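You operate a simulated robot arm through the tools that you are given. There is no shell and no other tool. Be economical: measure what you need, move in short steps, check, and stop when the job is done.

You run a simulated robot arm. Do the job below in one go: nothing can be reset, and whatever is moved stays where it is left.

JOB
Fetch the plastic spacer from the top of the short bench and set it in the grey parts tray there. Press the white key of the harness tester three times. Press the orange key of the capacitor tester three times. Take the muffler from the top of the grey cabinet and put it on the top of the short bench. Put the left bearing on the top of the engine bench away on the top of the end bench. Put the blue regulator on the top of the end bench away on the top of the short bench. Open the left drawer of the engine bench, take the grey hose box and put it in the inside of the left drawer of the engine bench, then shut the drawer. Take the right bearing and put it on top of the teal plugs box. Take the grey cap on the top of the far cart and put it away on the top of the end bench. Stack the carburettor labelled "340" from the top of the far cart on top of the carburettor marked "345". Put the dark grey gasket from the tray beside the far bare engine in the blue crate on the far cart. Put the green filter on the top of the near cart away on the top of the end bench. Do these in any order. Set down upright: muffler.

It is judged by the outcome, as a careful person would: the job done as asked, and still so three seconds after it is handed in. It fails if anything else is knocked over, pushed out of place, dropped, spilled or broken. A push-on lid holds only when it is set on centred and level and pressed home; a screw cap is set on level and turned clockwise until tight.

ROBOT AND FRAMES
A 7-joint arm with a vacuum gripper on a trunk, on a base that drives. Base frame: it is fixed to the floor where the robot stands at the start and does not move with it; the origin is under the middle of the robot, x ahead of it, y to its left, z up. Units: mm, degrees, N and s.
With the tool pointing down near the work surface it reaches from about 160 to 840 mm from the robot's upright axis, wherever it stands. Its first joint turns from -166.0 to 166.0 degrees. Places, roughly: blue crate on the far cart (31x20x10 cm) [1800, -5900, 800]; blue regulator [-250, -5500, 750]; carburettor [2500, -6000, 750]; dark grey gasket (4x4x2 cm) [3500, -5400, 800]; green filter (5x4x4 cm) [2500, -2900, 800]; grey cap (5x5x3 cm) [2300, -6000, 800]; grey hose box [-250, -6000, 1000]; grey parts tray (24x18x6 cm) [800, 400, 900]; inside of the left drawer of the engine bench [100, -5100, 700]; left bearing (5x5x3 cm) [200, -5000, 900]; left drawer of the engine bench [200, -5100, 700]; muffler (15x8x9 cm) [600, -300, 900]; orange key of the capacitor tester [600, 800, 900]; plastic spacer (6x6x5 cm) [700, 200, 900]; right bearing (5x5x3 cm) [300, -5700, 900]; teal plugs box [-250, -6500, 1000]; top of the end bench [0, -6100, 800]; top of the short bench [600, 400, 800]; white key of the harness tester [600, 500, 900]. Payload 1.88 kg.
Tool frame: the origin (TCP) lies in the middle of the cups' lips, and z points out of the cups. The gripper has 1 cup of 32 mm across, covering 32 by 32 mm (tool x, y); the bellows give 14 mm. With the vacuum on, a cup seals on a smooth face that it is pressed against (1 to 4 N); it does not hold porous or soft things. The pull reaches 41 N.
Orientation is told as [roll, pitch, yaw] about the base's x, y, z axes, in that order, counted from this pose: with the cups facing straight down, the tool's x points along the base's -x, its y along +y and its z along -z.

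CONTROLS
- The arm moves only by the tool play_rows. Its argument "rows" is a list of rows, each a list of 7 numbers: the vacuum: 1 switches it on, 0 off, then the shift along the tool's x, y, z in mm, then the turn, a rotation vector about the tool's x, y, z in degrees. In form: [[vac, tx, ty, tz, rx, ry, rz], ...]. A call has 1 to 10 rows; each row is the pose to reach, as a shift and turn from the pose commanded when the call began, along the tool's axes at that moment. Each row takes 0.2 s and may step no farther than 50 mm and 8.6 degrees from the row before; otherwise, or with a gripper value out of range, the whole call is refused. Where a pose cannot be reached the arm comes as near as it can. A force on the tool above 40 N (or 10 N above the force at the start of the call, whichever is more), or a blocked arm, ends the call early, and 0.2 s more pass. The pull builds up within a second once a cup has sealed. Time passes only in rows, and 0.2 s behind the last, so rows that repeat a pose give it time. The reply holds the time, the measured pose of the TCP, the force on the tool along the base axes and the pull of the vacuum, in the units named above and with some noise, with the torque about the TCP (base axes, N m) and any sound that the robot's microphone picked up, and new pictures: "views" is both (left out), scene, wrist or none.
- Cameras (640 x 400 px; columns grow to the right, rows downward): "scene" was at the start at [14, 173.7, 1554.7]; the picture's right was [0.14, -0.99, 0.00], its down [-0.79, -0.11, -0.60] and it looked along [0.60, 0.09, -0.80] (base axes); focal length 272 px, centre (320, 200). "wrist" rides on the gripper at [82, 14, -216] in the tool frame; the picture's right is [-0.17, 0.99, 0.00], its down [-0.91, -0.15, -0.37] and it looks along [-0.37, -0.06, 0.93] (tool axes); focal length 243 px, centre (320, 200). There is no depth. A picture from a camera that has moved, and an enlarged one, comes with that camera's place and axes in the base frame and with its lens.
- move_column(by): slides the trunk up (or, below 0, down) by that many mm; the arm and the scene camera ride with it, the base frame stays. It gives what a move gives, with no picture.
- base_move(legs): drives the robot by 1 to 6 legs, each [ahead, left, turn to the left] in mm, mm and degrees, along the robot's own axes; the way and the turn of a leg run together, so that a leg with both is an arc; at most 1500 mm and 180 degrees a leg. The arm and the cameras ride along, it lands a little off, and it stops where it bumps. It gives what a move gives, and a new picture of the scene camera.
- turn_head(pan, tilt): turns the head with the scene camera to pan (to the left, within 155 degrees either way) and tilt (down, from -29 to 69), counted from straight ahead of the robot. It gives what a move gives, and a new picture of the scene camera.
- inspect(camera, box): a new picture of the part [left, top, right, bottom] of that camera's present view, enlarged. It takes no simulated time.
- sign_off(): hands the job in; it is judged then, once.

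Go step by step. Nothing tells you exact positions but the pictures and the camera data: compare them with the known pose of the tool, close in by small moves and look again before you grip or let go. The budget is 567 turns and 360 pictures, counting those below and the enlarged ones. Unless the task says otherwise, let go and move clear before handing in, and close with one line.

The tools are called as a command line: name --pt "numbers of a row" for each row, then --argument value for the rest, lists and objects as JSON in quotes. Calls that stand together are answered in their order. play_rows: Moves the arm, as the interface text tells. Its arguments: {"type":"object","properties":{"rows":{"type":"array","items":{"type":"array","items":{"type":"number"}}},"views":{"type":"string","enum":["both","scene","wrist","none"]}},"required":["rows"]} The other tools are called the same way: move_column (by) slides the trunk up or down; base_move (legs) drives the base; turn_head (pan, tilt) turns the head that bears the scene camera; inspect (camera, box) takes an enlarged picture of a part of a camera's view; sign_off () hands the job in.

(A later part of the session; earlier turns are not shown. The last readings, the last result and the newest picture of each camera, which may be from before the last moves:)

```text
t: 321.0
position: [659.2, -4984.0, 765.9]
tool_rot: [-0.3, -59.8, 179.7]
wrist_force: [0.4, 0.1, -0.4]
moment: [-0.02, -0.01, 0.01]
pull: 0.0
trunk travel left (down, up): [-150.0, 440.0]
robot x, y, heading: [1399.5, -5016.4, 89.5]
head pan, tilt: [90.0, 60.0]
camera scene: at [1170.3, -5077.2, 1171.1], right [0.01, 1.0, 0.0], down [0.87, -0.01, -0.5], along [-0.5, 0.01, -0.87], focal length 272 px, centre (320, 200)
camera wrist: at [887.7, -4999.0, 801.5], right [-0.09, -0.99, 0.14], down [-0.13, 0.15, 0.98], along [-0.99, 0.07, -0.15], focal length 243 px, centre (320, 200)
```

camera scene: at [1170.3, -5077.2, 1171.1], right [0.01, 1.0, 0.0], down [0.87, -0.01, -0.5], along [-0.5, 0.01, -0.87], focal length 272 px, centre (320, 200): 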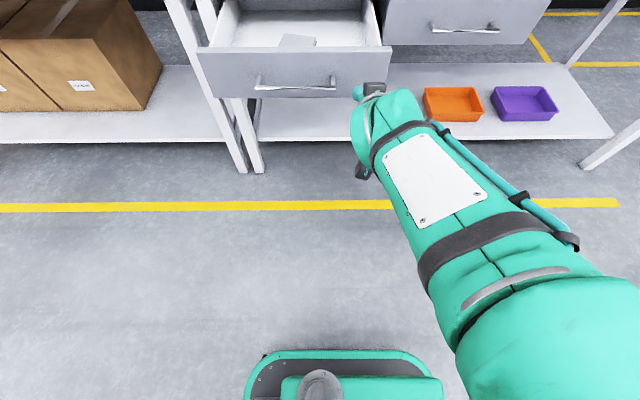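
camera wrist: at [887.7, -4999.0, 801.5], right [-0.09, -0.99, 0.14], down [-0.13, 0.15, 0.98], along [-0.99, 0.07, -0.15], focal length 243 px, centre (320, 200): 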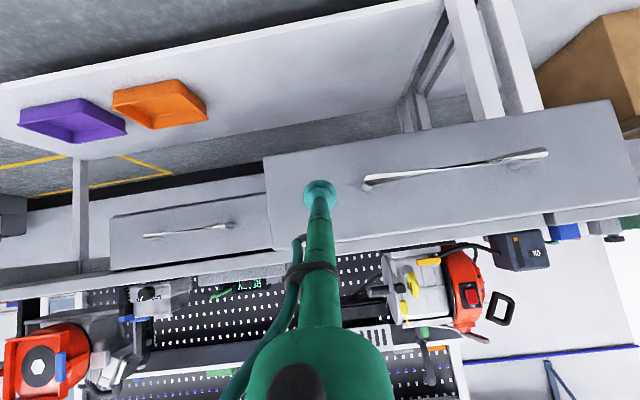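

base_move --legs '[[0, 200, 0]]'

```text
t: 322.6
position: [463.6, -4982.7, 766.0]
tool_rot: [-0.1, -59.8, 179.8]
wrist_force: [0.8, -0.8, -0.1]
moment: [-0.02, -0.02, 0.02]
pull: 0.1
trunk travel left (down, up): [-150.0, 440.0]
robot x, y, heading: [1202.7, -5020.4, 89.4]
head pan, tilt: [90.0, 60.0]
camera scene: at [974.8, -5075.2, 1171.1], right [0.01, 1.0, 0.0], down [0.87, -0.01, -0.5], along [-0.5, 0.01, -0.87], focal length 272 px, centre (320, 200)
```

scene: 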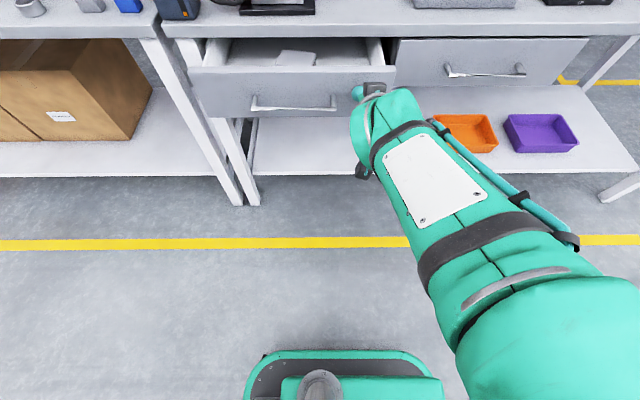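

It's closing. A further 90 mm by base, then I finish with the arm under force feedback.

base_move --legs '[[0, 88, 0]]'

play_rows --pt "0 5 0 8.7 0 0 0" --pt "0 7.5 0 13 0 0 0" --pt "0 10 0 17.3 0 0 0" --pt "0 12.5 0 21.7 0 0 0" --views "none"

```text
t: 323.7
position: [377.3, -4983.0, 764.5]
tool_rot: [-0.3, -59.7, 179.9]
wrist_force: [-0.4, -0.7, -0.6]
moment: [0.01, 0.05, 0.0]
pull: 0.0
trunk travel left (down, up): [-150.0, 440.0]
robot x, y, heading: [1116.6, -5013.5, 89.4]
head pan, tilt: [90.0, 60.0]
camera scene: at [888.1, -5075.0, 1171.1], right [0.01, 1.0, 0.0], down [0.87, -0.01, -0.5], along [-0.5, 0.0, -0.87], focal length 272 px, centre (320, 200)
```

scene: 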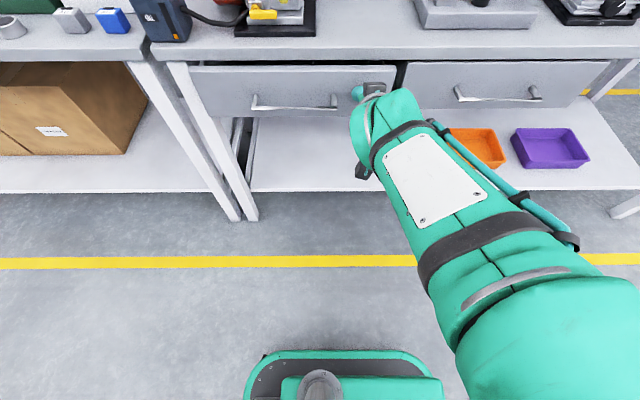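

```text
t: 324.7
position: [364.8, -4982.1, 743.1]
tool_rot: [-0.3, -59.9, 179.9]
wrist_force: [1.3, 0.6, 0.7]
moment: [-0.03, 0.01, -0.03]
pull: 0.1
trunk travel left (down, up): [-150.0, 440.0]
robot x, y, heading: [1118.4, -5016.0, 89.5]
head pan, tilt: [90.0, 60.0]
```

play_rows --pt "0 -10 0 -6 0 0 0" --pt "0 -17 0 -4 0 0 0" --pt "0 -19.5 0 1 0 0 0" --pt "0 -22 0 5 0 0 0" --views "none"

```text
t: 325.7
position: [348.2, -4983.1, 759.7]
tool_rot: [-0.3, -59.8, 179.9]
wrist_force: [1.6, -0.3, -1.3]
moment: [0.01, -0.01, 0.02]
pull: 0.1
trunk travel left (down, up): [-150.0, 440.0]
robot x, y, heading: [1116.2, -5015.9, 89.6]
head pan, tilt: [90.0, 60.0]
```

play_rows --pt "0 -2.5 0 4.3 0 0 0" --pt "0 -5 0 8.7 0 0 0" --pt "0 -6.5 0 11 0 0 0" --views "scene"

```text
t: 326.5
position: [337.0, -4982.3, 759.5]
tool_rot: [-0.3, -59.7, 179.9]
wrist_force: [7.2, -0.5, -2.6]
moment: [0.06, 0.11, -0.01]
pull: 0.1
trunk travel left (down, up): [-150.0, 440.0]
robot x, y, heading: [1117.7, -5012.7, 89.6]
head pan, tilt: [90.0, 60.0]
camera scene: at [888.5, -5075.1, 1171.1], right [0.01, 1.0, 0.0], down [0.87, -0.01, -0.5], along [-0.5, 0.0, -0.87], focal length 272 px, centre (320, 200)
```

scene: 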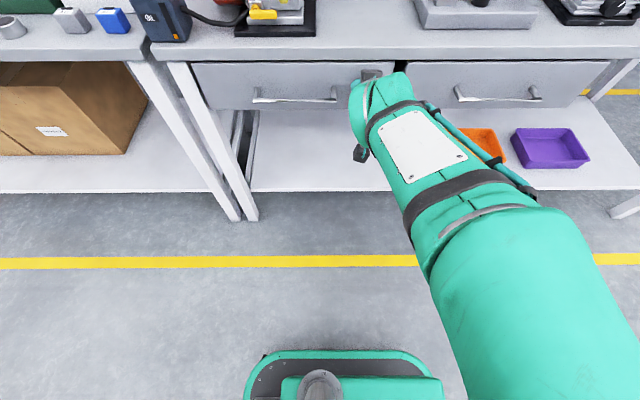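

play_rows --pt "0 -2 0 3.5 0 0 0" --pt "0 -4 0 7 0 0 0" --pt "0 -5 0 8.7 0 0 0" --views "none"

inspect --camera "scene" --box '[150, 30, 450, 150]'

```text
t: 327.0
position: [335.3, -4983.8, 752.2]
tool_rot: [0.0, -59.0, 179.6]
wrist_force: [11.9, -1.6, -5.1]
moment: [0.08, 0.33, 0.02]
pull: 0.0
trunk travel left (down, up): [-150.0, 440.0]
robot x, y, heading: [1118.4, -5017.4, 89.4]
head pan, tilt: [90.0, 60.0]
stopped in row 2: the force on the tool passed its limit at 46 N (the readings are from after the stop); the commanded pose is now the measured one
```

```text
2.13 times, centred on (300, 90) of scene
camera zoom: at [889.2, -5075.1, 1171.0], right [0.01, 1.0, 0.0], down [0.87, -0.01, -0.5], along [-0.5, 0.0, -0.87], focal length 579 px, centre (363, 435)
```

zoom: 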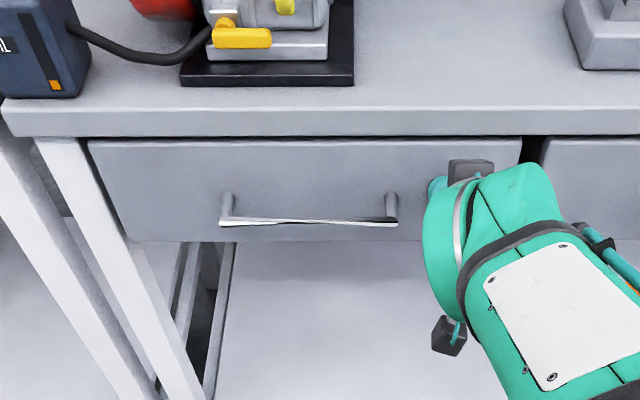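

The drawer is shut against its stop. I back away, raise the trunk and level the tool.

base_move --legs '[[0, -280, 0]]'

move_column --by 375

play_rows --pt "0 0 0 0 0 8.4 0" --pt "0 0 0 0 0 16.8 0" --pt "0 0 0 0 0 25.2 0" --pt "0 0 0 0 0 33.6 0" --pt "0 0 0 0 0 42 0" --pt "0 0 0 0 0 50.4 0" --pt "0 0 0 0 0 59 0" --views "scene"

```text
t: 328.9
position: [615.6, -4983.3, 756.2]
tool_rot: [-0.3, -59.5, 179.4]
wrist_force: [1.1, 0.6, 0.7]
moment: [0.01, -0.02, 0.0]
pull: 0.1
trunk travel left (down, up): [-150.0, 440.0]
robot x, y, heading: [1400.9, -5017.9, 89.5]
head pan, tilt: [90.0, 60.0]
camera scene: at [1169.6, -5077.0, 1171.1], right [0.01, 1.0, 0.0], down [0.87, -0.01, -0.5], along [-0.5, 0.01, -0.87], focal length 272 px, centre (320, 200)
```

scene: 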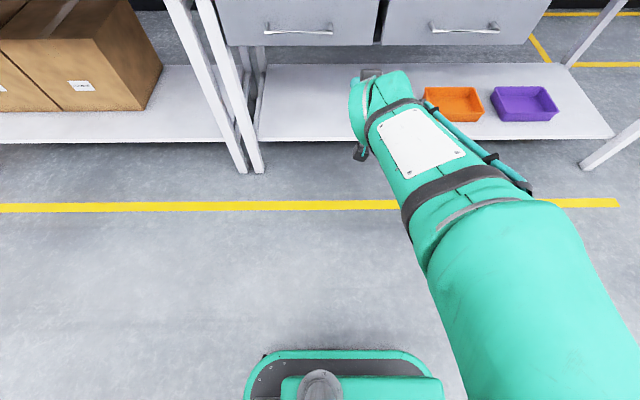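

```text
t: 332.6
position: [614.8, -4982.9, 1131.5]
tool_rot: [-0.2, -59.4, 179.5]
wrist_force: [0.0, 0.6, 0.1]
moment: [-0.03, -0.01, 0.01]
pull: 0.1
trunk travel left (down, up): [-525.0, 65.0]
robot x, y, heading: [1402.4, -5016.9, 89.3]
head pan, tilt: [90.0, 60.0]
```

```text
t: 334.2
position: [662.5, -5005.6, 1099.6]
tool_rot: [0.1, -4.2, 179.3]
wrist_force: [-0.2, -1.6, 0.7]
moment: [-0.07, -0.02, 0.0]
pull: 0.1
out of reach, approached as far as the arm can: row 6, 7
trunk travel left (down, up): [-525.0, 65.0]
robot x, y, heading: [1398.6, -5019.2, 89.4]
head pan, tilt: [90.0, 60.0]
camera scene: at [1167.4, -5076.5, 1545.7], right [0.01, 1.0, 0.0], down [0.87, -0.01, -0.5], along [-0.5, 0.01, -0.87], focal length 272 px, centre (320, 200)
```

scene: 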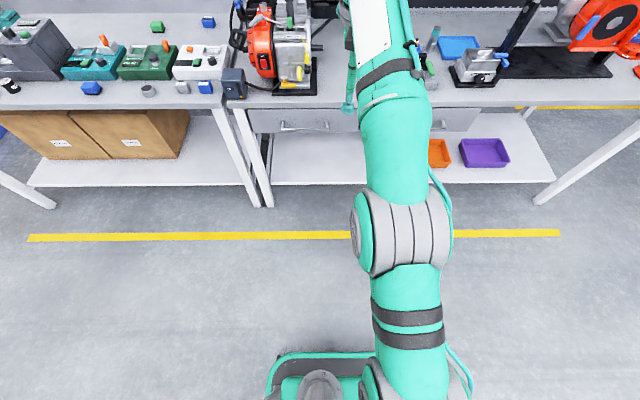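

The arm is stretched again. I use the tilt trick to fold it in.

play_rows --pt "0 42 0 -3 0 8 0" --pt "0 83 0 -12 0 16 0" --pt "0 122 0 -26 0 24 0" --pt "0 160 0 -30 0 32 0" --pt "0 190 0 -30 0 34 0" --pt "0 220 0 -30 0 34 0" --views "none"

play_rows --pt "0 0 0 0 0 -6 0" --pt "0 0 0 0 0 -12 0" --pt "0 0 0 0 0 -18 0" --pt "0 0 0 0 0 -24 0" --pt "0 0 0 0 0 -30 0" --views "none"

```text
t: 335.6
position: [886.1, -5008.0, 1114.4]
tool_rot: [0.0, 29.8, 179.3]
wrist_force: [-0.4, -0.4, -0.8]
moment: [0.0, -0.03, 0.02]
pull: 0.0
out of reach, approached as far as the arm can: row 3, 4, 5
trunk travel left (down, up): [-525.0, 65.0]
robot x, y, heading: [1400.3, -5018.5, 89.6]
head pan, tilt: [90.0, 60.0]
```

```text
t: 336.8
position: [887.0, -5009.9, 1113.7]
tool_rot: [0.0, -0.3, 179.5]
wrist_force: [0.2, 0.7, 0.4]
moment: [0.0, 0.02, 0.03]
pull: 0.1
trunk travel left (down, up): [-525.0, 65.0]
robot x, y, heading: [1398.7, -5017.3, 89.3]
head pan, tilt: [90.0, 60.0]
```

turn_head --pan -140 --tilt 35

```text
t: 340.0
position: [886.4, -5008.0, 1114.8]
tool_rot: [-0.1, -0.2, 179.3]
wrist_force: [-0.8, 0.3, -1.0]
moment: [0.03, -0.01, 0.02]
pull: 0.1
trunk travel left (down, up): [-525.0, 65.0]
robot x, y, heading: [1400.7, -5020.3, 89.2]
head pan, tilt: [-140.0, 35.0]
camera scene: at [1292.1, -5145.8, 1580.4], right [-0.77, -0.63, 0.0], down [-0.36, 0.44, -0.82], along [0.52, -0.63, -0.57], focal length 272 px, centre (320, 200)
```

scene: 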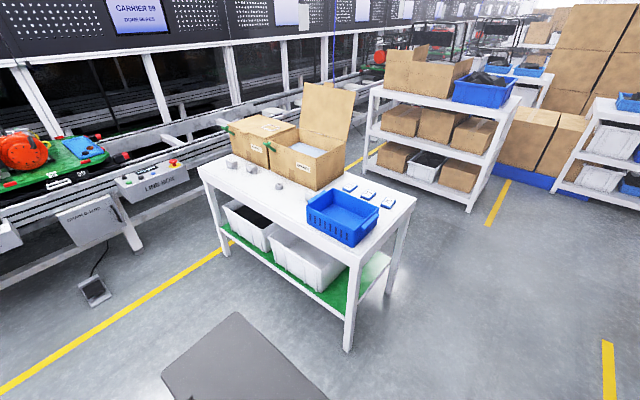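

inspect --camera "scene" --box '[190, 110, 430, 260]'

inspect --camera "scene" --box '[0, 110, 200, 235]'

```text
2.67 times, centred on (310, 185) of scene
camera zoom: at [1292.1, -5145.8, 1580.4], right [-0.77, -0.63, 0.0], down [-0.36, 0.44, -0.82], along [0.52, -0.63, -0.57], focal length 724 px, centre (347, 240)
```

zoom: 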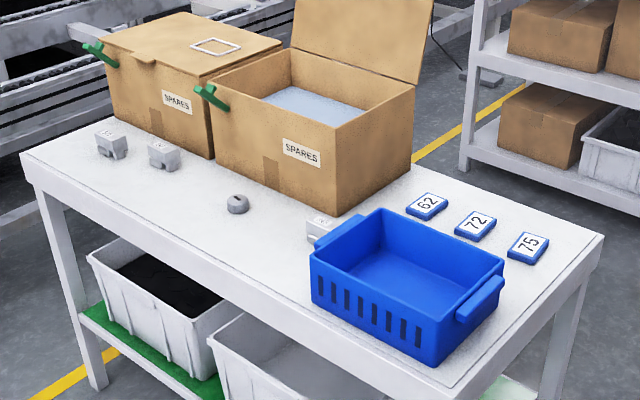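

```text
3.20 times, centred on (100, 172) of scene
camera zoom: at [1292.1, -5145.8, 1580.4], right [-0.77, -0.63, 0.0], down [-0.36, 0.44, -0.82], along [0.52, -0.63, -0.57], focal length 869 px, centre (1024, 288)
```

zoom: 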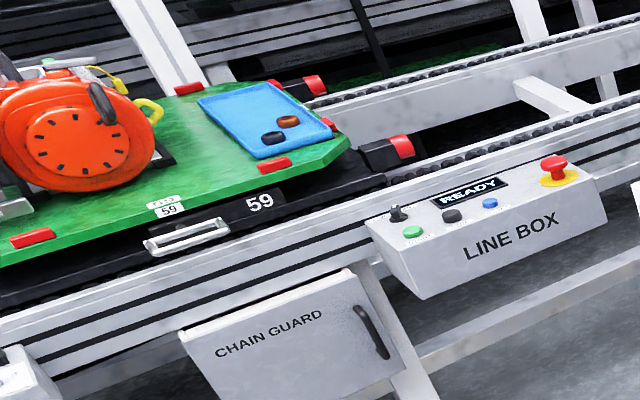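

The far cart carries the cap (≈[2234,-5949]), two carburettors on the left, a third behind the blue crate. The conveyor tray with the dark gasket is near [3680,-5460]. I drive to the cart's +y side, facing it.

base_move --legs '[[0, 0, -179], [0, 880, 0], [400, 0, 0]]'

turn_head --pan 0 --tilt 50

```text
t: 354.0
position: [2782.2, -5418.5, 1114.3]
tool_rot: [-0.1, -0.1, 0.2]
wrist_force: [-0.1, 0.8, -0.5]
moment: [-0.04, -0.01, -0.01]
pull: 0.1
trunk travel left (down, up): [-525.0, 65.0]
robot x, y, heading: [2268.7, -5414.9, -89.5]
head pan, tilt: [-140.0, 35.0]
camera scene: at [2375.2, -5288.4, 1580.4], right [0.76, 0.65, 0.0], down [0.37, -0.44, -0.82], along [-0.53, 0.62, -0.57], focal length 272 px, centre (320, 200)
```

scene: 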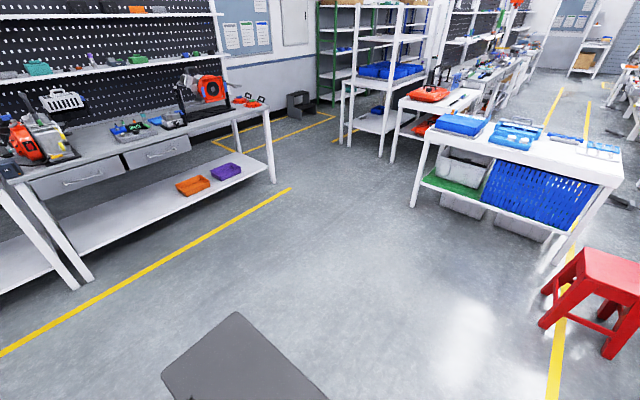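

```text
t: 356.3
position: [2782.7, -5417.3, 1113.9]
tool_rot: [0.0, -0.2, 0.3]
wrist_force: [-0.2, 0.5, 0.0]
moment: [0.03, 0.01, 0.0]
pull: 0.1
trunk travel left (down, up): [-525.0, 65.0]
robot x, y, heading: [2267.6, -5414.1, -89.6]
head pan, tilt: [0.0, 50.0]
camera scene: at [2432.6, -5432.6, 1558.7], right [-1.0, 0.0, 0.0], down [0.0, 0.77, -0.64], along [0.0, -0.64, -0.77], focal length 272 px, centre (320, 200)
```

scene: 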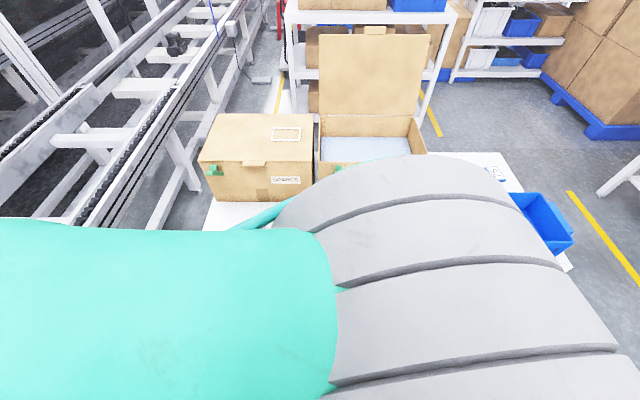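

play_rows --pt "0 23 -34 0 0 0 4" --pt "0 52.7 -72.7 0 0 0 9" --pt "0 80.2 -107.7 0 0 0 14" --pt "0 108 -147 0 0 0 20" --pt "0 134.5 -184 0 0 0 26" --pt "0 164.3 -217.3 0 0 0 32" --pt "0 196.8 -246.3 0 0 0 38" --pt "0 232.7 -279.3 0 0 0 45" --pt "0 268.8 -311.3 0 0 0 52" --pt "0 308.6 -338.6 0 0 0 59" --views "none"

play_rows --pt "0 2.9 -48.1 0 0 0 7" --pt "0 11.7 -95.6 0 0 0 14" --pt "0 26.2 -141.6 0 0 0 21" --pt "0 46.2 -185.4 0 0 0 28" --pt "0 50 -195 0 0 0 31" --views "both"

```text
t: 358.5
position: [2475.7, -5759.4, 1113.1]
tool_rot: [0.2, -0.3, -58.7]
wrist_force: [0.6, -0.9, 0.2]
moment: [-0.01, -0.03, 0.0]
pull: 0.2
trunk travel left (down, up): [-525.0, 65.0]
robot x, y, heading: [2273.5, -5417.2, -89.9]
head pan, tilt: [0.0, 50.0]
```

```text
t: 359.7
position: [2281.2, -5817.0, 1111.6]
tool_rot: [0.3, 0.0, -89.9]
wrist_force: [-0.4, -0.1, -0.3]
moment: [-0.01, 0.03, -0.01]
pull: 0.0
trunk travel left (down, up): [-525.0, 65.0]
robot x, y, heading: [2269.0, -5412.5, -89.7]
head pan, tilt: [0.0, 50.0]
camera scene: at [2432.3, -5432.6, 1558.7], right [-1.0, -0.01, 0.0], down [0.0, 0.77, -0.64], along [0.0, -0.64, -0.77], focal length 272 px, centre (320, 200)
camera wrist: at [2294.3, -5733.6, 1326.7], right [0.99, -0.16, 0.0], down [-0.15, -0.91, 0.37], along [-0.06, -0.37, -0.93], focal length 243 px, centre (320, 200)
```

scene: 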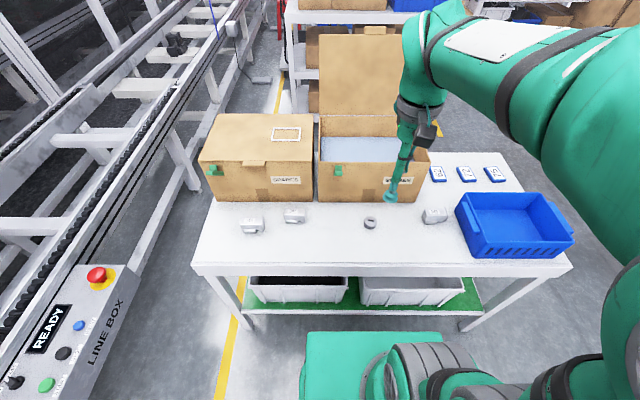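
wrist: 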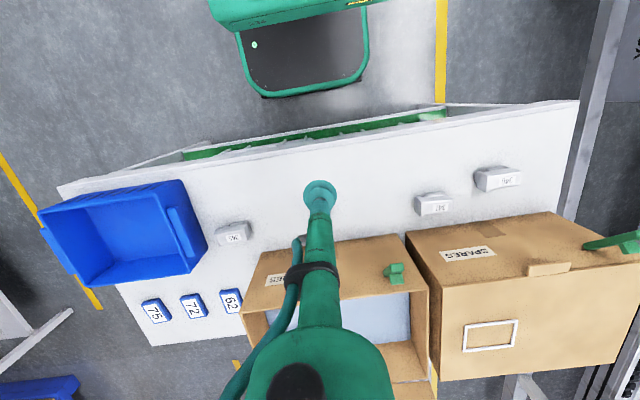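

inspect --camera "wrist" --box '[400, 150, 540, 240]'

inspect --camera "wrist" --box '[190, 200, 290, 260]'

inspect --camera "scene" --box '[220, 190, 470, 260]'

```text
4.44 times, centred on (470, 195) of wrist
camera zoom: at [2294.3, -5733.6, 1326.7], right [0.99, -0.16, 0.0], down [-0.15, -0.91, 0.37], along [-0.06, -0.37, -0.93], focal length 1078 px, centre (-347, 222)
```

zoom: 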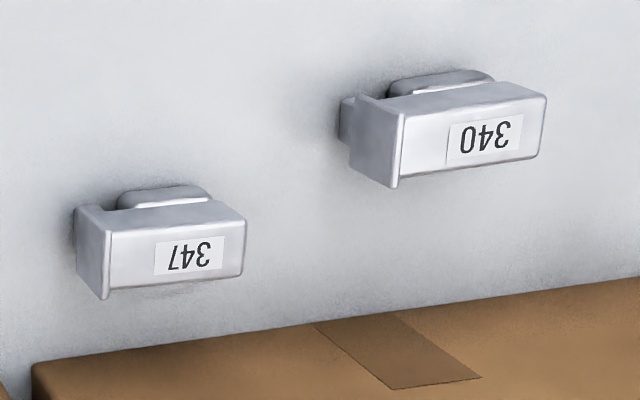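

```text
6.40 times, centred on (240, 230) of wrist
camera zoom: at [2294.3, -5733.6, 1326.7], right [0.99, -0.16, 0.0], down [-0.15, -0.91, 0.37], along [-0.06, -0.37, -0.93], focal length 1553 px, centre (832, 8)
```

zoom: 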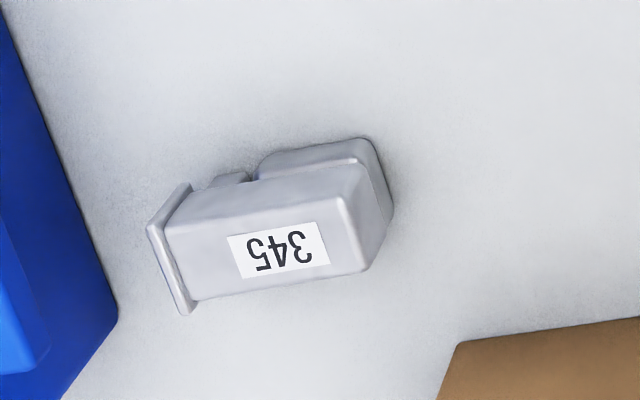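

```text
2.56 times, centred on (345, 225) of scene
camera zoom: at [2432.3, -5432.6, 1558.7], right [-1.0, -0.01, 0.0], down [0.0, 0.77, -0.64], along [0.0, -0.64, -0.77], focal length 695 px, centre (256, 136)
```

zoom: 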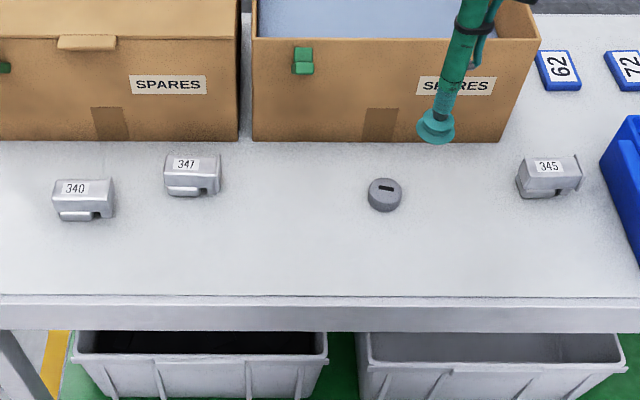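

Carburettor "340" is the far left one (≈[2651,-5948,836]) and "345" is next to the crate (≈[2047,-5980,836]). I move above 340.

play_rows --pt "0 -14 41 15 0 0 0" --pt "0 -28 82 30 0 0 0" --pt "0 -43 123 45 0 0 0" --pt "0 -58 164 60 0 0 0" --pt "0 -73 206 75 0 0 0" --pt "0 -87 247 90 0 0 0" --pt "0 -102 288 105 0 0 0" --pt "0 -117 329 120 0 0 0" --pt "0 -131 370 135 0 0 0" --pt "0 -131 370 165 0 0 0" --views "wrist"

inspect --camera "wrist" --box '[250, 130, 390, 230]'

```text
t: 361.9
position: [2653.5, -5946.8, 948.1]
tool_rot: [0.3, 0.0, -89.8]
wrist_force: [0.3, -0.6, 0.1]
moment: [0.01, 0.05, 0.0]
pull: 0.0
trunk travel left (down, up): [-525.0, 65.0]
robot x, y, heading: [2265.8, -5413.6, -89.5]
head pan, tilt: [0.0, 50.0]
camera wrist: at [2666.3, -5863.2, 1163.3], right [0.99, -0.16, 0.0], down [-0.15, -0.91, 0.37], along [-0.06, -0.37, -0.93], focal length 243 px, centre (320, 200)
```

wrist: 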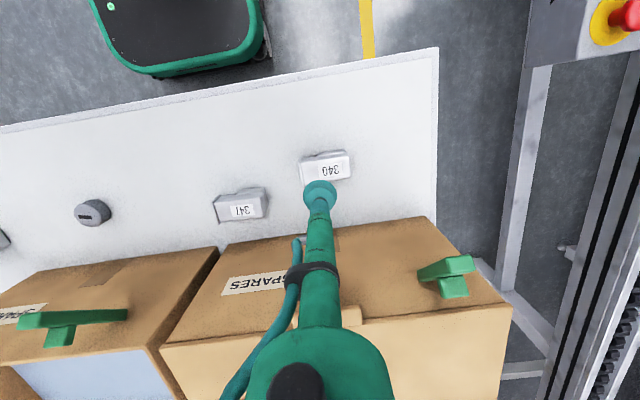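

```text
4.00 times, centred on (320, 180) of wrist
camera zoom: at [2666.3, -5863.2, 1163.3], right [0.99, -0.16, 0.0], down [-0.15, -0.91, 0.37], along [-0.06, -0.37, -0.93], focal length 970 px, centre (320, 280)
```

zoom: 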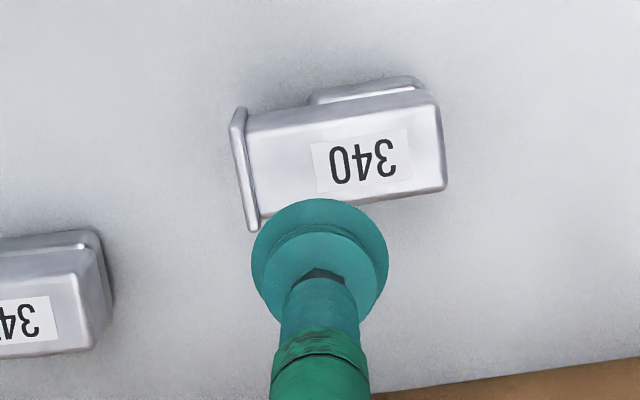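

play_rows --pt "0 -3 9 30 0 0 0" --pt "0 -3 9 70 0 0 0" --pt "0 -3 9 85 0 0 0" --views "wrist"

inspect --camera "wrist" --box '[270, 140, 370, 220]'

```text
t: 362.7
position: [2663.1, -5949.6, 863.5]
tool_rot: [0.4, -0.1, -89.7]
wrist_force: [0.0, 0.5, 0.7]
moment: [-0.02, 0.01, 0.0]
pull: 0.0
trunk travel left (down, up): [-525.0, 65.0]
robot x, y, heading: [2269.6, -5417.9, -89.8]
head pan, tilt: [0.0, 50.0]
camera wrist: at [2675.2, -5866.0, 1078.1], right [0.99, -0.16, 0.0], down [-0.15, -0.91, 0.38], along [-0.06, -0.37, -0.93], focal length 243 px, centre (320, 200)
```

wrist: 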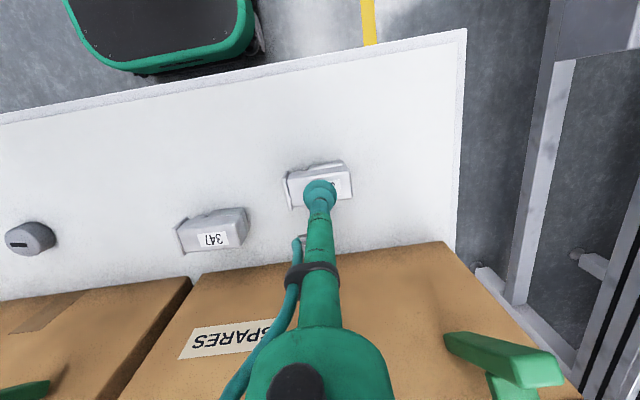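

```text
5.00 times, centred on (320, 180) of wrist
camera zoom: at [2675.2, -5866.0, 1078.1], right [0.99, -0.16, 0.0], down [-0.15, -0.91, 0.38], along [-0.06, -0.37, -0.93], focal length 1213 px, centre (320, 300)
```

zoom: 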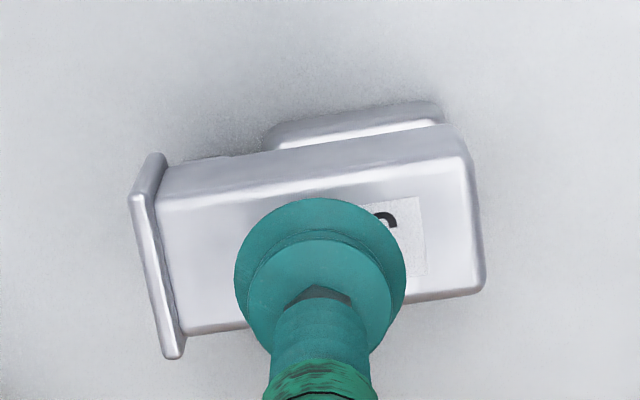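

Aligned within about 1 mm. I descend and seal.

play_rows --pt "0 -1 -1 15 0 0 0" --pt "1 -1 -1 22 0 0 0" --pt "1 -1 -1 25 0 0 0" --pt "1 -1 -1 27 0 0 0" --views "none"

```text
t: 363.7
position: [2661.8, -5949.6, 836.5]
tool_rot: [0.2, 0.0, -89.7]
wrist_force: [0.6, -0.2, 0.4]
moment: [-0.03, -0.01, 0.04]
pull: 0.0
trunk travel left (down, up): [-525.0, 65.0]
robot x, y, heading: [2269.7, -5415.9, -89.7]
head pan, tilt: [0.0, 50.0]
```

play_rows --pt "1 0 0 2 0 0 0" --pt "1 0 0 4 0 0 0" --pt "1 0 0 6 0 0 0" --pt "1 0 0 6 0 0 0" --views "none"

```text
t: 364.7
position: [2662.5, -5949.5, 832.0]
tool_rot: [0.3, -0.1, -89.6]
wrist_force: [-0.2, 0.3, 0.4]
moment: [-0.04, 0.03, 0.01]
pull: 0.0
trunk travel left (down, up): [-525.0, 65.0]
robot x, y, heading: [2266.2, -5411.6, -89.8]
head pan, tilt: [0.0, 50.0]
```

play_rows --pt "1 0 0 2 0 0 0" --pt "1 0 0 4 0 0 0" --pt "1 0 0 6 0 0 0" --pt "1 0 0 6 0 0 0" --views "wrist"

```text
t: 365.7
position: [2661.4, -5949.5, 825.2]
tool_rot: [0.3, -0.1, -89.7]
wrist_force: [0.5, -0.9, 2.4]
moment: [-0.03, -0.02, 0.0]
pull: 0.1
trunk travel left (down, up): [-525.0, 65.0]
robot x, y, heading: [2270.1, -5413.8, -89.7]
head pan, tilt: [0.0, 50.0]
camera wrist: at [2675.0, -5867.0, 1040.6], right [0.99, -0.16, 0.0], down [-0.15, -0.91, 0.38], along [-0.06, -0.37, -0.93], focal length 243 px, centre (320, 200)
```

wrist: 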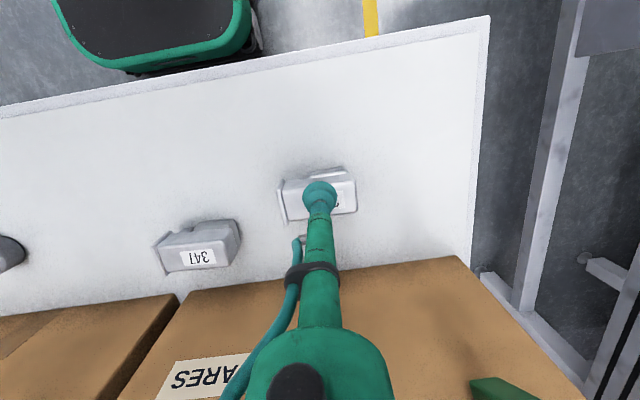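

play_rows --pt "1 0 0 2 0 0 0" --pt "1 0 0 2 0 0 0" --pt "1 0 0 4 0 0 0" --pt "1 0 0 4 0 0 0" --views "none"

inspect --camera "wrist" --box '[270, 150, 370, 230]'

```text
t: 366.7
position: [2661.6, -5949.6, 820.1]
tool_rot: [0.2, 0.0, -89.6]
wrist_force: [-1.8, 1.7, 3.6]
moment: [-0.02, -0.01, -0.02]
pull: 0.1
trunk travel left (down, up): [-525.0, 65.0]
robot x, y, heading: [2268.0, -5414.0, -89.8]
head pan, tilt: [0.0, 50.0]
```

```text
5.00 times, centred on (320, 190) of wrist
camera zoom: at [2675.1, -5867.2, 1036.5], right [0.99, -0.16, 0.0], down [-0.15, -0.91, 0.37], along [-0.06, -0.37, -0.93], focal length 1213 px, centre (320, 250)
```

zoom: 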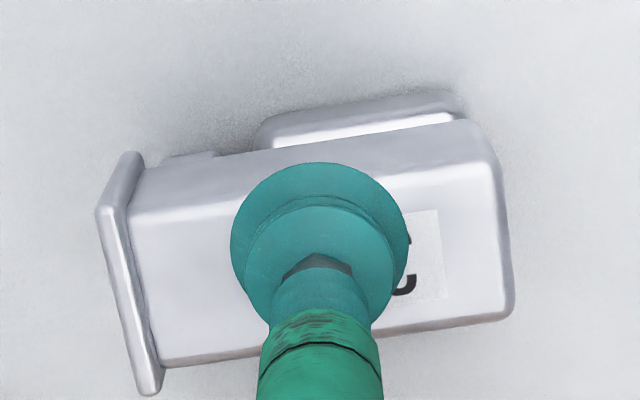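

The cup overhangs the near edge by a few mm. I lift, shift 3.5 mm outward, and press again.

play_rows --pt "1 0 0 -8 0 0 0" --pt "1 -3.5 1 -8 0 0 0" --pt "1 -3.5 1 0 0 0 0" --pt "1 -3.5 1 2 0 0 0" --pt "1 -3.5 1 2 0 0 0" --pt "1 -3.5 1 2 0 0 0" --views "none"

```text
t: 368.1
position: [2664.5, -5953.6, 821.9]
tool_rot: [0.3, -0.2, -89.7]
wrist_force: [-1.1, 0.8, 29.4]
moment: [-0.1, 0.07, -0.14]
pull: 41.2
trunk travel left (down, up): [-525.0, 65.0]
robot x, y, heading: [2266.3, -5414.9, -89.8]
head pan, tilt: [0.0, 50.0]
```

Sealed. I lift, pull back a little and carry it over toward "345".

play_rows --pt "1 0 0 -8 0 0 0" --pt "1 0 0 -50 0 0 0" --pt "1 0 0 -95 0 0 0" --pt "1 20 -20 -130 0 0 0" --pt "1 40 -60 -140 0 0 0" --pt "1 50 -105 -145 0 0 0" --pt "1 60 -150 -145 0 0 0" --pt "1 60 -198 -145 0 0 0" --pt "1 60 -246 -145 0 0 0" --pt "1 60 -294 -145 0 0 0" --views "none"

play_rows --pt "1 0 -45 0 0 0 0" --pt "1 0 -90 0 0 0 0" --pt "1 0 -135 0 0 0 0" --pt "1 -10 -180 0 0 0 0" --pt "1 -30 -220 0 0 0 0" --pt "1 -50 -255 0 0 0 0" --pt "1 -60 -290 0 0 0 0" --views "both"

```text
t: 370.3
position: [2367.9, -5895.0, 964.1]
tool_rot: [0.3, 0.0, -89.7]
wrist_force: [-0.4, 0.3, 0.0]
moment: [-0.03, 0.04, 0.0]
pull: 0.2
trunk travel left (down, up): [-525.0, 65.0]
robot x, y, heading: [2268.6, -5413.4, -89.8]
head pan, tilt: [0.0, 50.0]
```

```text
t: 371.9
position: [2077.5, -5955.9, 960.2]
tool_rot: [0.4, -0.1, -89.7]
wrist_force: [-0.2, 1.2, -0.6]
moment: [0.02, 0.0, -0.03]
pull: 0.1
trunk travel left (down, up): [-525.0, 65.0]
robot x, y, heading: [2266.4, -5415.5, -89.7]
head pan, tilt: [0.0, 50.0]
camera scene: at [2432.5, -5432.8, 1558.7], right [-1.0, -0.01, 0.0], down [0.0, 0.77, -0.64], along [0.0, -0.64, -0.77], focal length 272 px, centre (320, 200)
camera wrist: at [2089.8, -5872.5, 1176.5], right [0.99, -0.16, 0.0], down [-0.15, -0.91, 0.37], along [-0.06, -0.37, -0.93], focal length 243 px, centre (320, 200)
```

scene: 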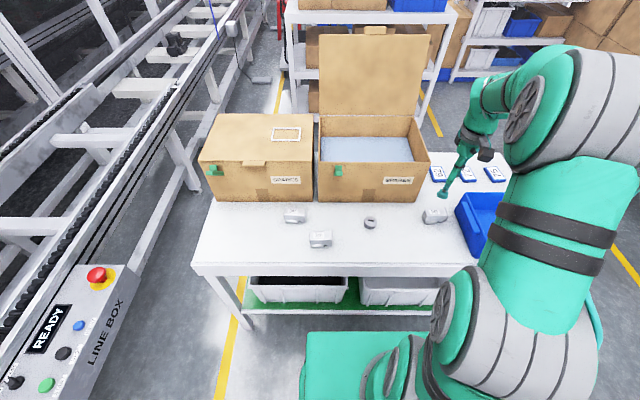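
wrist: 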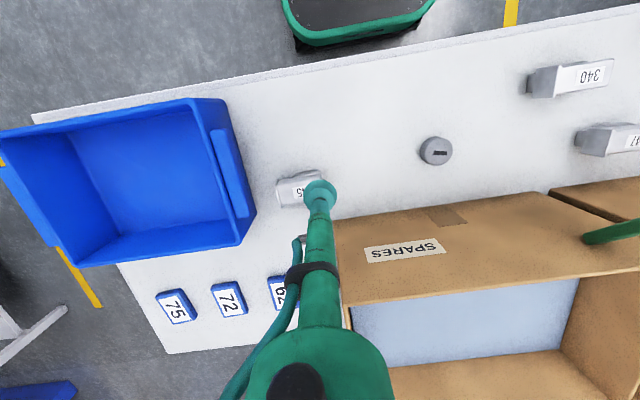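

The seal was lost on the way: 340 dropped back onto the cart and stands upright at about [2432,-5889]. I return to it, for a better-centred grip and slower moves.

play_rows --pt "0 10 45 0 0 0 0" --pt "0 25 90 0 0 0 0" --pt "0 40 135 0 0 0 0" --pt "0 55 180 0 0 0 0" --pt "0 67 225 0 0 0 0" --pt "0 67 270 0 0 0 0" --pt "0 67 315 0 0 0 0" --pt "0 67 355 10 0 0 0" --views "wrist"

inspect --camera "wrist" --box '[250, 110, 410, 230]'

```text
t: 373.7
position: [2434.8, -5889.0, 952.6]
tool_rot: [0.3, 0.0, -89.8]
wrist_force: [-0.1, -1.1, -0.2]
moment: [-0.03, -0.04, 0.0]
pull: 0.1
trunk travel left (down, up): [-525.0, 65.0]
robot x, y, heading: [2268.4, -5416.3, -89.8]
head pan, tilt: [0.0, 50.0]
camera wrist: at [2446.7, -5806.7, 1168.4], right [0.99, -0.16, 0.0], down [-0.15, -0.91, 0.37], along [-0.06, -0.37, -0.93], focal length 243 px, centre (320, 200)
```

wrist: 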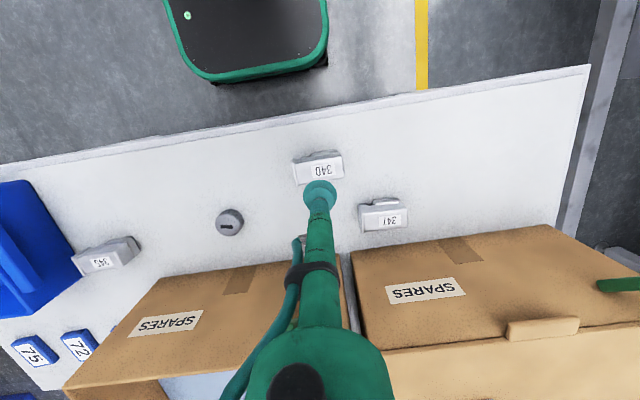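

```text
3.33 times, centred on (330, 170) of wrist
camera zoom: at [2446.7, -5806.7, 1168.4], right [0.99, -0.16, 0.0], down [-0.15, -0.91, 0.37], along [-0.06, -0.37, -0.93], focal length 809 px, centre (287, 300)
```

zoom: 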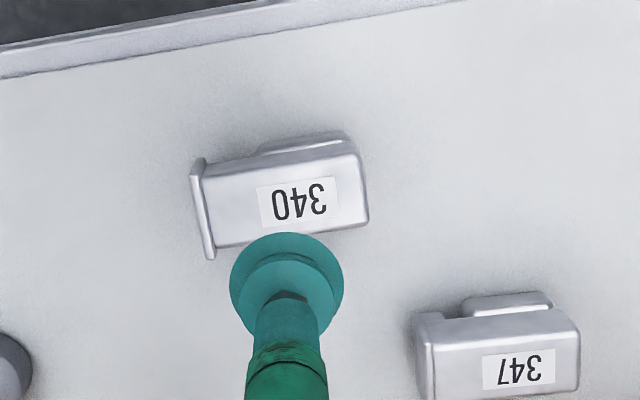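

play_rows --pt "0 -7.4 -2.7 30 0 0 0" --pt "0 -7.4 -2.7 70 0 0 0" --pt "0 -7.4 -2.7 95 0 0 0" --pt "0 -7.4 -2.7 105 0 0 0" --views "wrist"

inspect --camera "wrist" --box '[270, 150, 370, 230]'

```text
t: 374.7
position: [2430.7, -5896.3, 848.1]
tool_rot: [0.1, 0.1, -89.7]
wrist_force: [0.3, -0.4, 0.4]
moment: [0.02, -0.01, -0.03]
pull: 0.1
trunk travel left (down, up): [-525.0, 65.0]
robot x, y, heading: [2267.7, -5415.2, -90.0]
head pan, tilt: [0.0, 50.0]
camera wrist: at [2443.9, -5813.2, 1063.3], right [0.99, -0.16, 0.0], down [-0.15, -0.91, 0.37], along [-0.06, -0.37, -0.93], focal length 243 px, centre (320, 200)
```

wrist: 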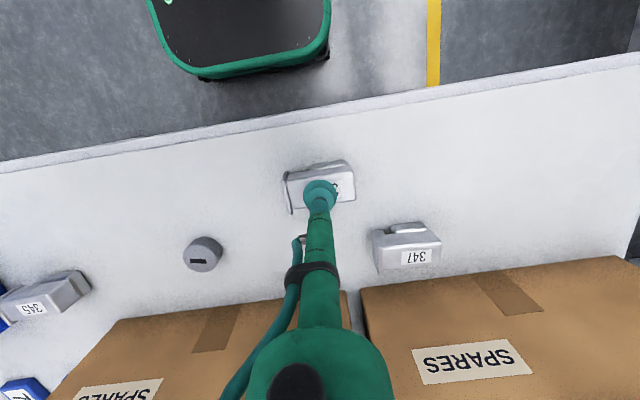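

```text
5.00 times, centred on (320, 190) of wrist
camera zoom: at [2443.9, -5813.2, 1063.3], right [0.99, -0.16, 0.0], down [-0.15, -0.91, 0.37], along [-0.06, -0.37, -0.93], focal length 1213 px, centre (320, 250)
```

zoom: 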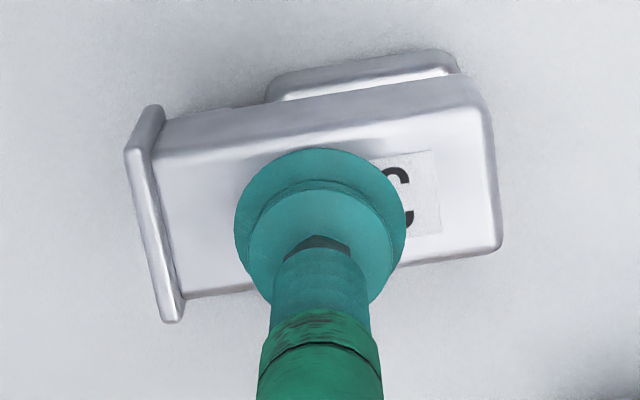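

play_rows --pt "0 -4 2 5 0 0 0" --pt "1 -4 2 14 0 0 0" --pt "1 -4 2 18 0 0 0" --pt "1 -4 2 21 0 0 0" --pt "1 -4 2 21 0 0 0" --views "none"

play_rows --pt "1 0 0 2 0 0 0" --pt "1 0 0 2 0 0 0" --pt "1 0 0 2 0 0 0" --views "wrist"

```text
t: 375.9
position: [2431.8, -5898.2, 829.1]
tool_rot: [0.4, -0.3, -89.7]
wrist_force: [-2.8, 1.9, 21.1]
moment: [0.15, 0.14, -0.08]
pull: 41.2
trunk travel left (down, up): [-525.0, 65.0]
robot x, y, heading: [2268.4, -5417.7, -89.8]
head pan, tilt: [0.0, 50.0]
```

```text
t: 376.7
position: [2434.7, -5899.5, 825.2]
tool_rot: [0.3, -0.2, -89.7]
wrist_force: [-0.7, -3.2, 21.0]
moment: [0.09, 0.13, -0.07]
pull: 40.5
trunk travel left (down, up): [-525.0, 65.0]
robot x, y, heading: [2269.2, -5417.3, -89.6]
head pan, tilt: [0.0, 50.0]
camera wrist: at [2445.9, -5815.8, 1040.5], right [0.99, -0.16, 0.01], down [-0.15, -0.91, 0.38], along [-0.06, -0.37, -0.93], focal length 243 px, centre (320, 200)
```

wrist: 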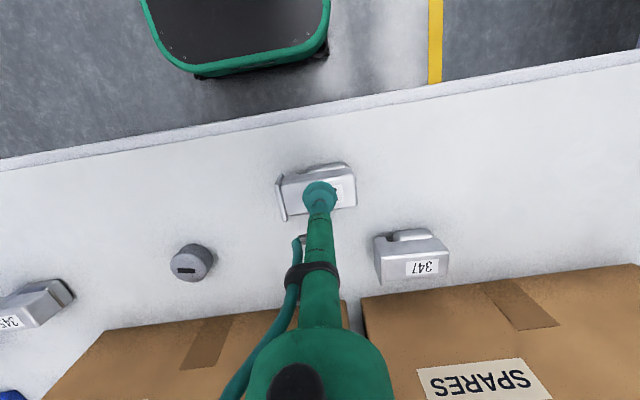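

Sealed. I lift slowly and check the pull.

play_rows --pt "1 0 0 -4 0 0 0" --pt "1 0 0 -10 0 0 0" --pt "1 0 0 -20 0 0 0" --pt "1 0 0 -32 0 0 0" --pt "1 0 0 -45 0 0 0" --pt "1 0 0 -60 0 0 0" --pt "1 0 0 -75 0 0 0" --pt "1 0 0 -90 0 0 0" --views "wrist"

```text
t: 378.5
position: [2432.0, -5899.2, 914.6]
tool_rot: [0.4, -0.1, -89.7]
wrist_force: [-0.4, -0.1, -2.6]
moment: [0.0, -0.01, -0.01]
pull: 40.6
trunk travel left (down, up): [-525.0, 65.0]
robot x, y, heading: [2268.5, -5413.3, -89.6]
head pan, tilt: [0.0, 50.0]
camera wrist: at [2445.1, -5815.3, 1130.3], right [0.99, -0.16, 0.0], down [-0.15, -0.91, 0.37], along [-0.06, -0.37, -0.93], focal length 243 px, centre (320, 200)
```

wrist: 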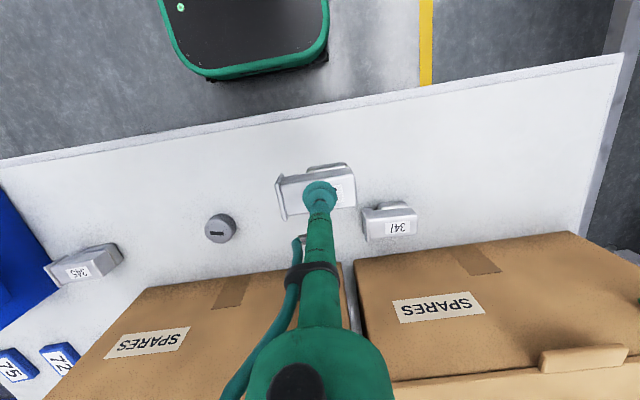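

Holding well. I measure 345 from here.

inspect --camera "wrist" --box '[30, 220, 150, 300]'

inspect --camera "scene" --box '[400, 190, 480, 240]'

```text
5.00 times, centred on (90, 260) of wrist
camera zoom: at [2445.1, -5815.3, 1130.3], right [0.99, -0.16, 0.0], down [-0.15, -0.91, 0.37], along [-0.06, -0.37, -0.93], focal length 1213 px, centre (1470, -100)
```

zoom: 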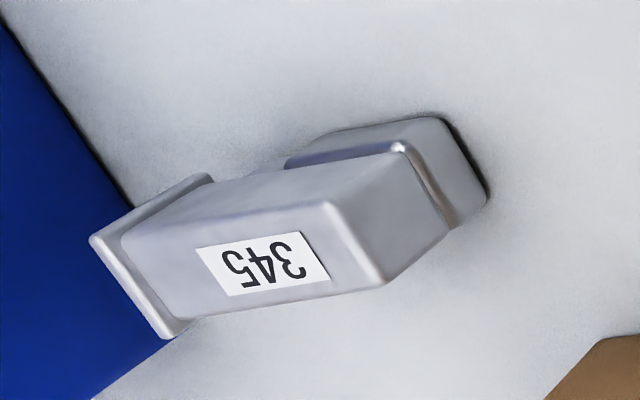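

```text
8.00 times, centred on (440, 215) of scene
camera zoom: at [2432.6, -5432.7, 1558.6], right [-1.0, -0.01, 0.0], down [0.0, 0.77, -0.64], along [0.0, -0.64, -0.77], focal length 2173 px, centre (-640, 80)
```

zoom: 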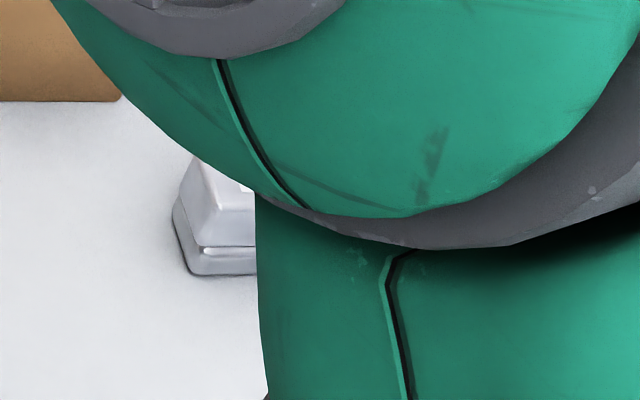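

play_rows --pt "1 -4 -15 -5 0 0 0" --pt "1 -10 -40 -10 0 0 0" --pt "1 -17 -65 -12 0 0 0" --pt "1 -25 -92 -12 0 0 0" --pt "1 -32 -120 -12 0 0 0" --pt "1 -40 -148 -12 0 0 0" --pt "1 -47 -176 -12 0 0 0" --pt "1 -55 -204 -12 0 0 0" --pt "1 -62 -230 -12 0 0 0" --pt "1 -68 -250 -12 0 0 0" --views "none"

play_rows --pt "1 -6 -18 0 0 0 0" --pt "1 -12 -35 0 0 0 0" --pt "1 -16 -48 0 0 0 0" --pt "1 -16 -50 0 0 0 0" --views "wrist"

inspect --camera "wrist" --box '[190, 130, 360, 240]'

```text
t: 380.7
position: [2183.5, -5969.6, 926.9]
tool_rot: [0.3, 0.0, -89.7]
wrist_force: [0.4, 0.0, -2.2]
moment: [0.0, 0.03, 0.0]
pull: 41.1
trunk travel left (down, up): [-525.0, 65.0]
robot x, y, heading: [2268.4, -5413.1, -89.7]
head pan, tilt: [0.0, 50.0]
```

```text
t: 381.7
position: [2133.9, -5985.1, 924.4]
tool_rot: [0.3, 0.0, -89.6]
wrist_force: [0.4, 0.1, -2.9]
moment: [0.0, -0.02, 0.01]
pull: 40.2
trunk travel left (down, up): [-525.0, 65.0]
robot x, y, heading: [2270.8, -5418.1, -89.8]
head pan, tilt: [0.0, 50.0]
camera wrist: at [2146.8, -5902.2, 1140.7], right [0.99, -0.16, 0.0], down [-0.15, -0.92, 0.37], along [-0.06, -0.37, -0.93], focal length 243 px, centre (320, 200)
```

wrist: 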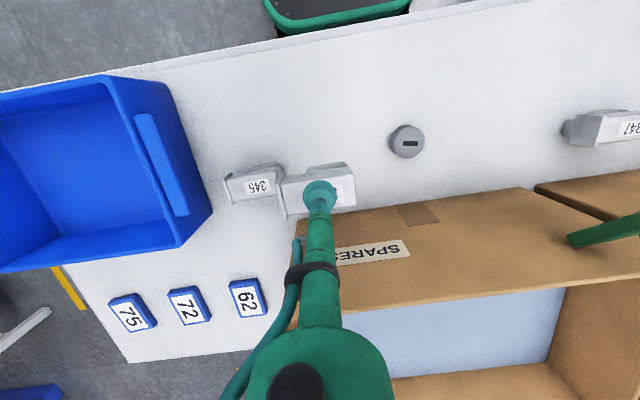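

```text
3.64 times, centred on (275, 185) of wrist
camera zoom: at [2146.8, -5902.2, 1140.7], right [0.99, -0.16, 0.0], down [-0.15, -0.92, 0.37], along [-0.06, -0.37, -0.93], focal length 882 px, centre (484, 254)
```

zoom: 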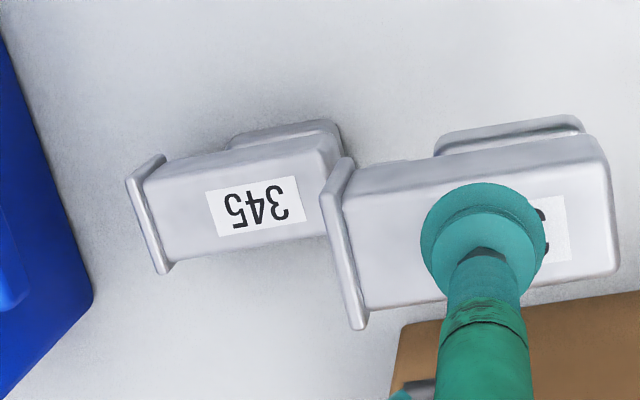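

inspect --camera "scene" --box '[275, 195, 325, 235]'

inspect --camera "scene" --box '[390, 180, 470, 240]'

```text
10.00 times, centred on (300, 215) of scene
camera zoom: at [2432.4, -5432.7, 1558.7], right [-1.0, -0.01, 0.0], down [0.0, 0.77, -0.64], along [0.0, -0.64, -0.77], focal length 2716 px, centre (520, 50)
```

zoom: 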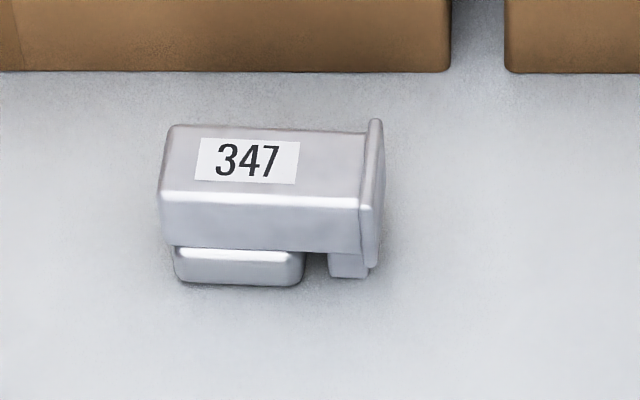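

```text
6.67 times, centred on (430, 210) of scene
camera zoom: at [2432.4, -5432.7, 1558.7], right [-1.0, -0.01, 0.0], down [0.0, 0.77, -0.64], along [0.0, -0.64, -0.77], focal length 1810 px, centre (-413, 133)
```

zoom: 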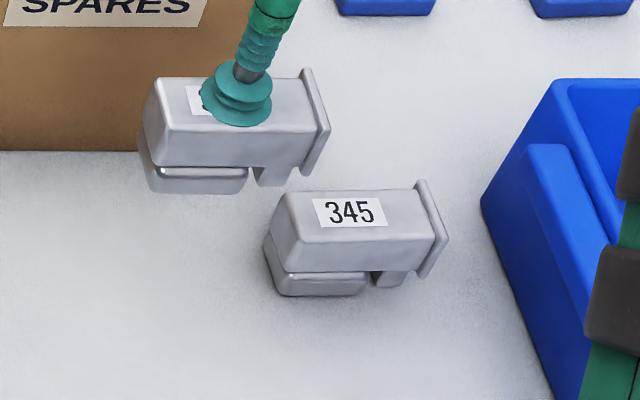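

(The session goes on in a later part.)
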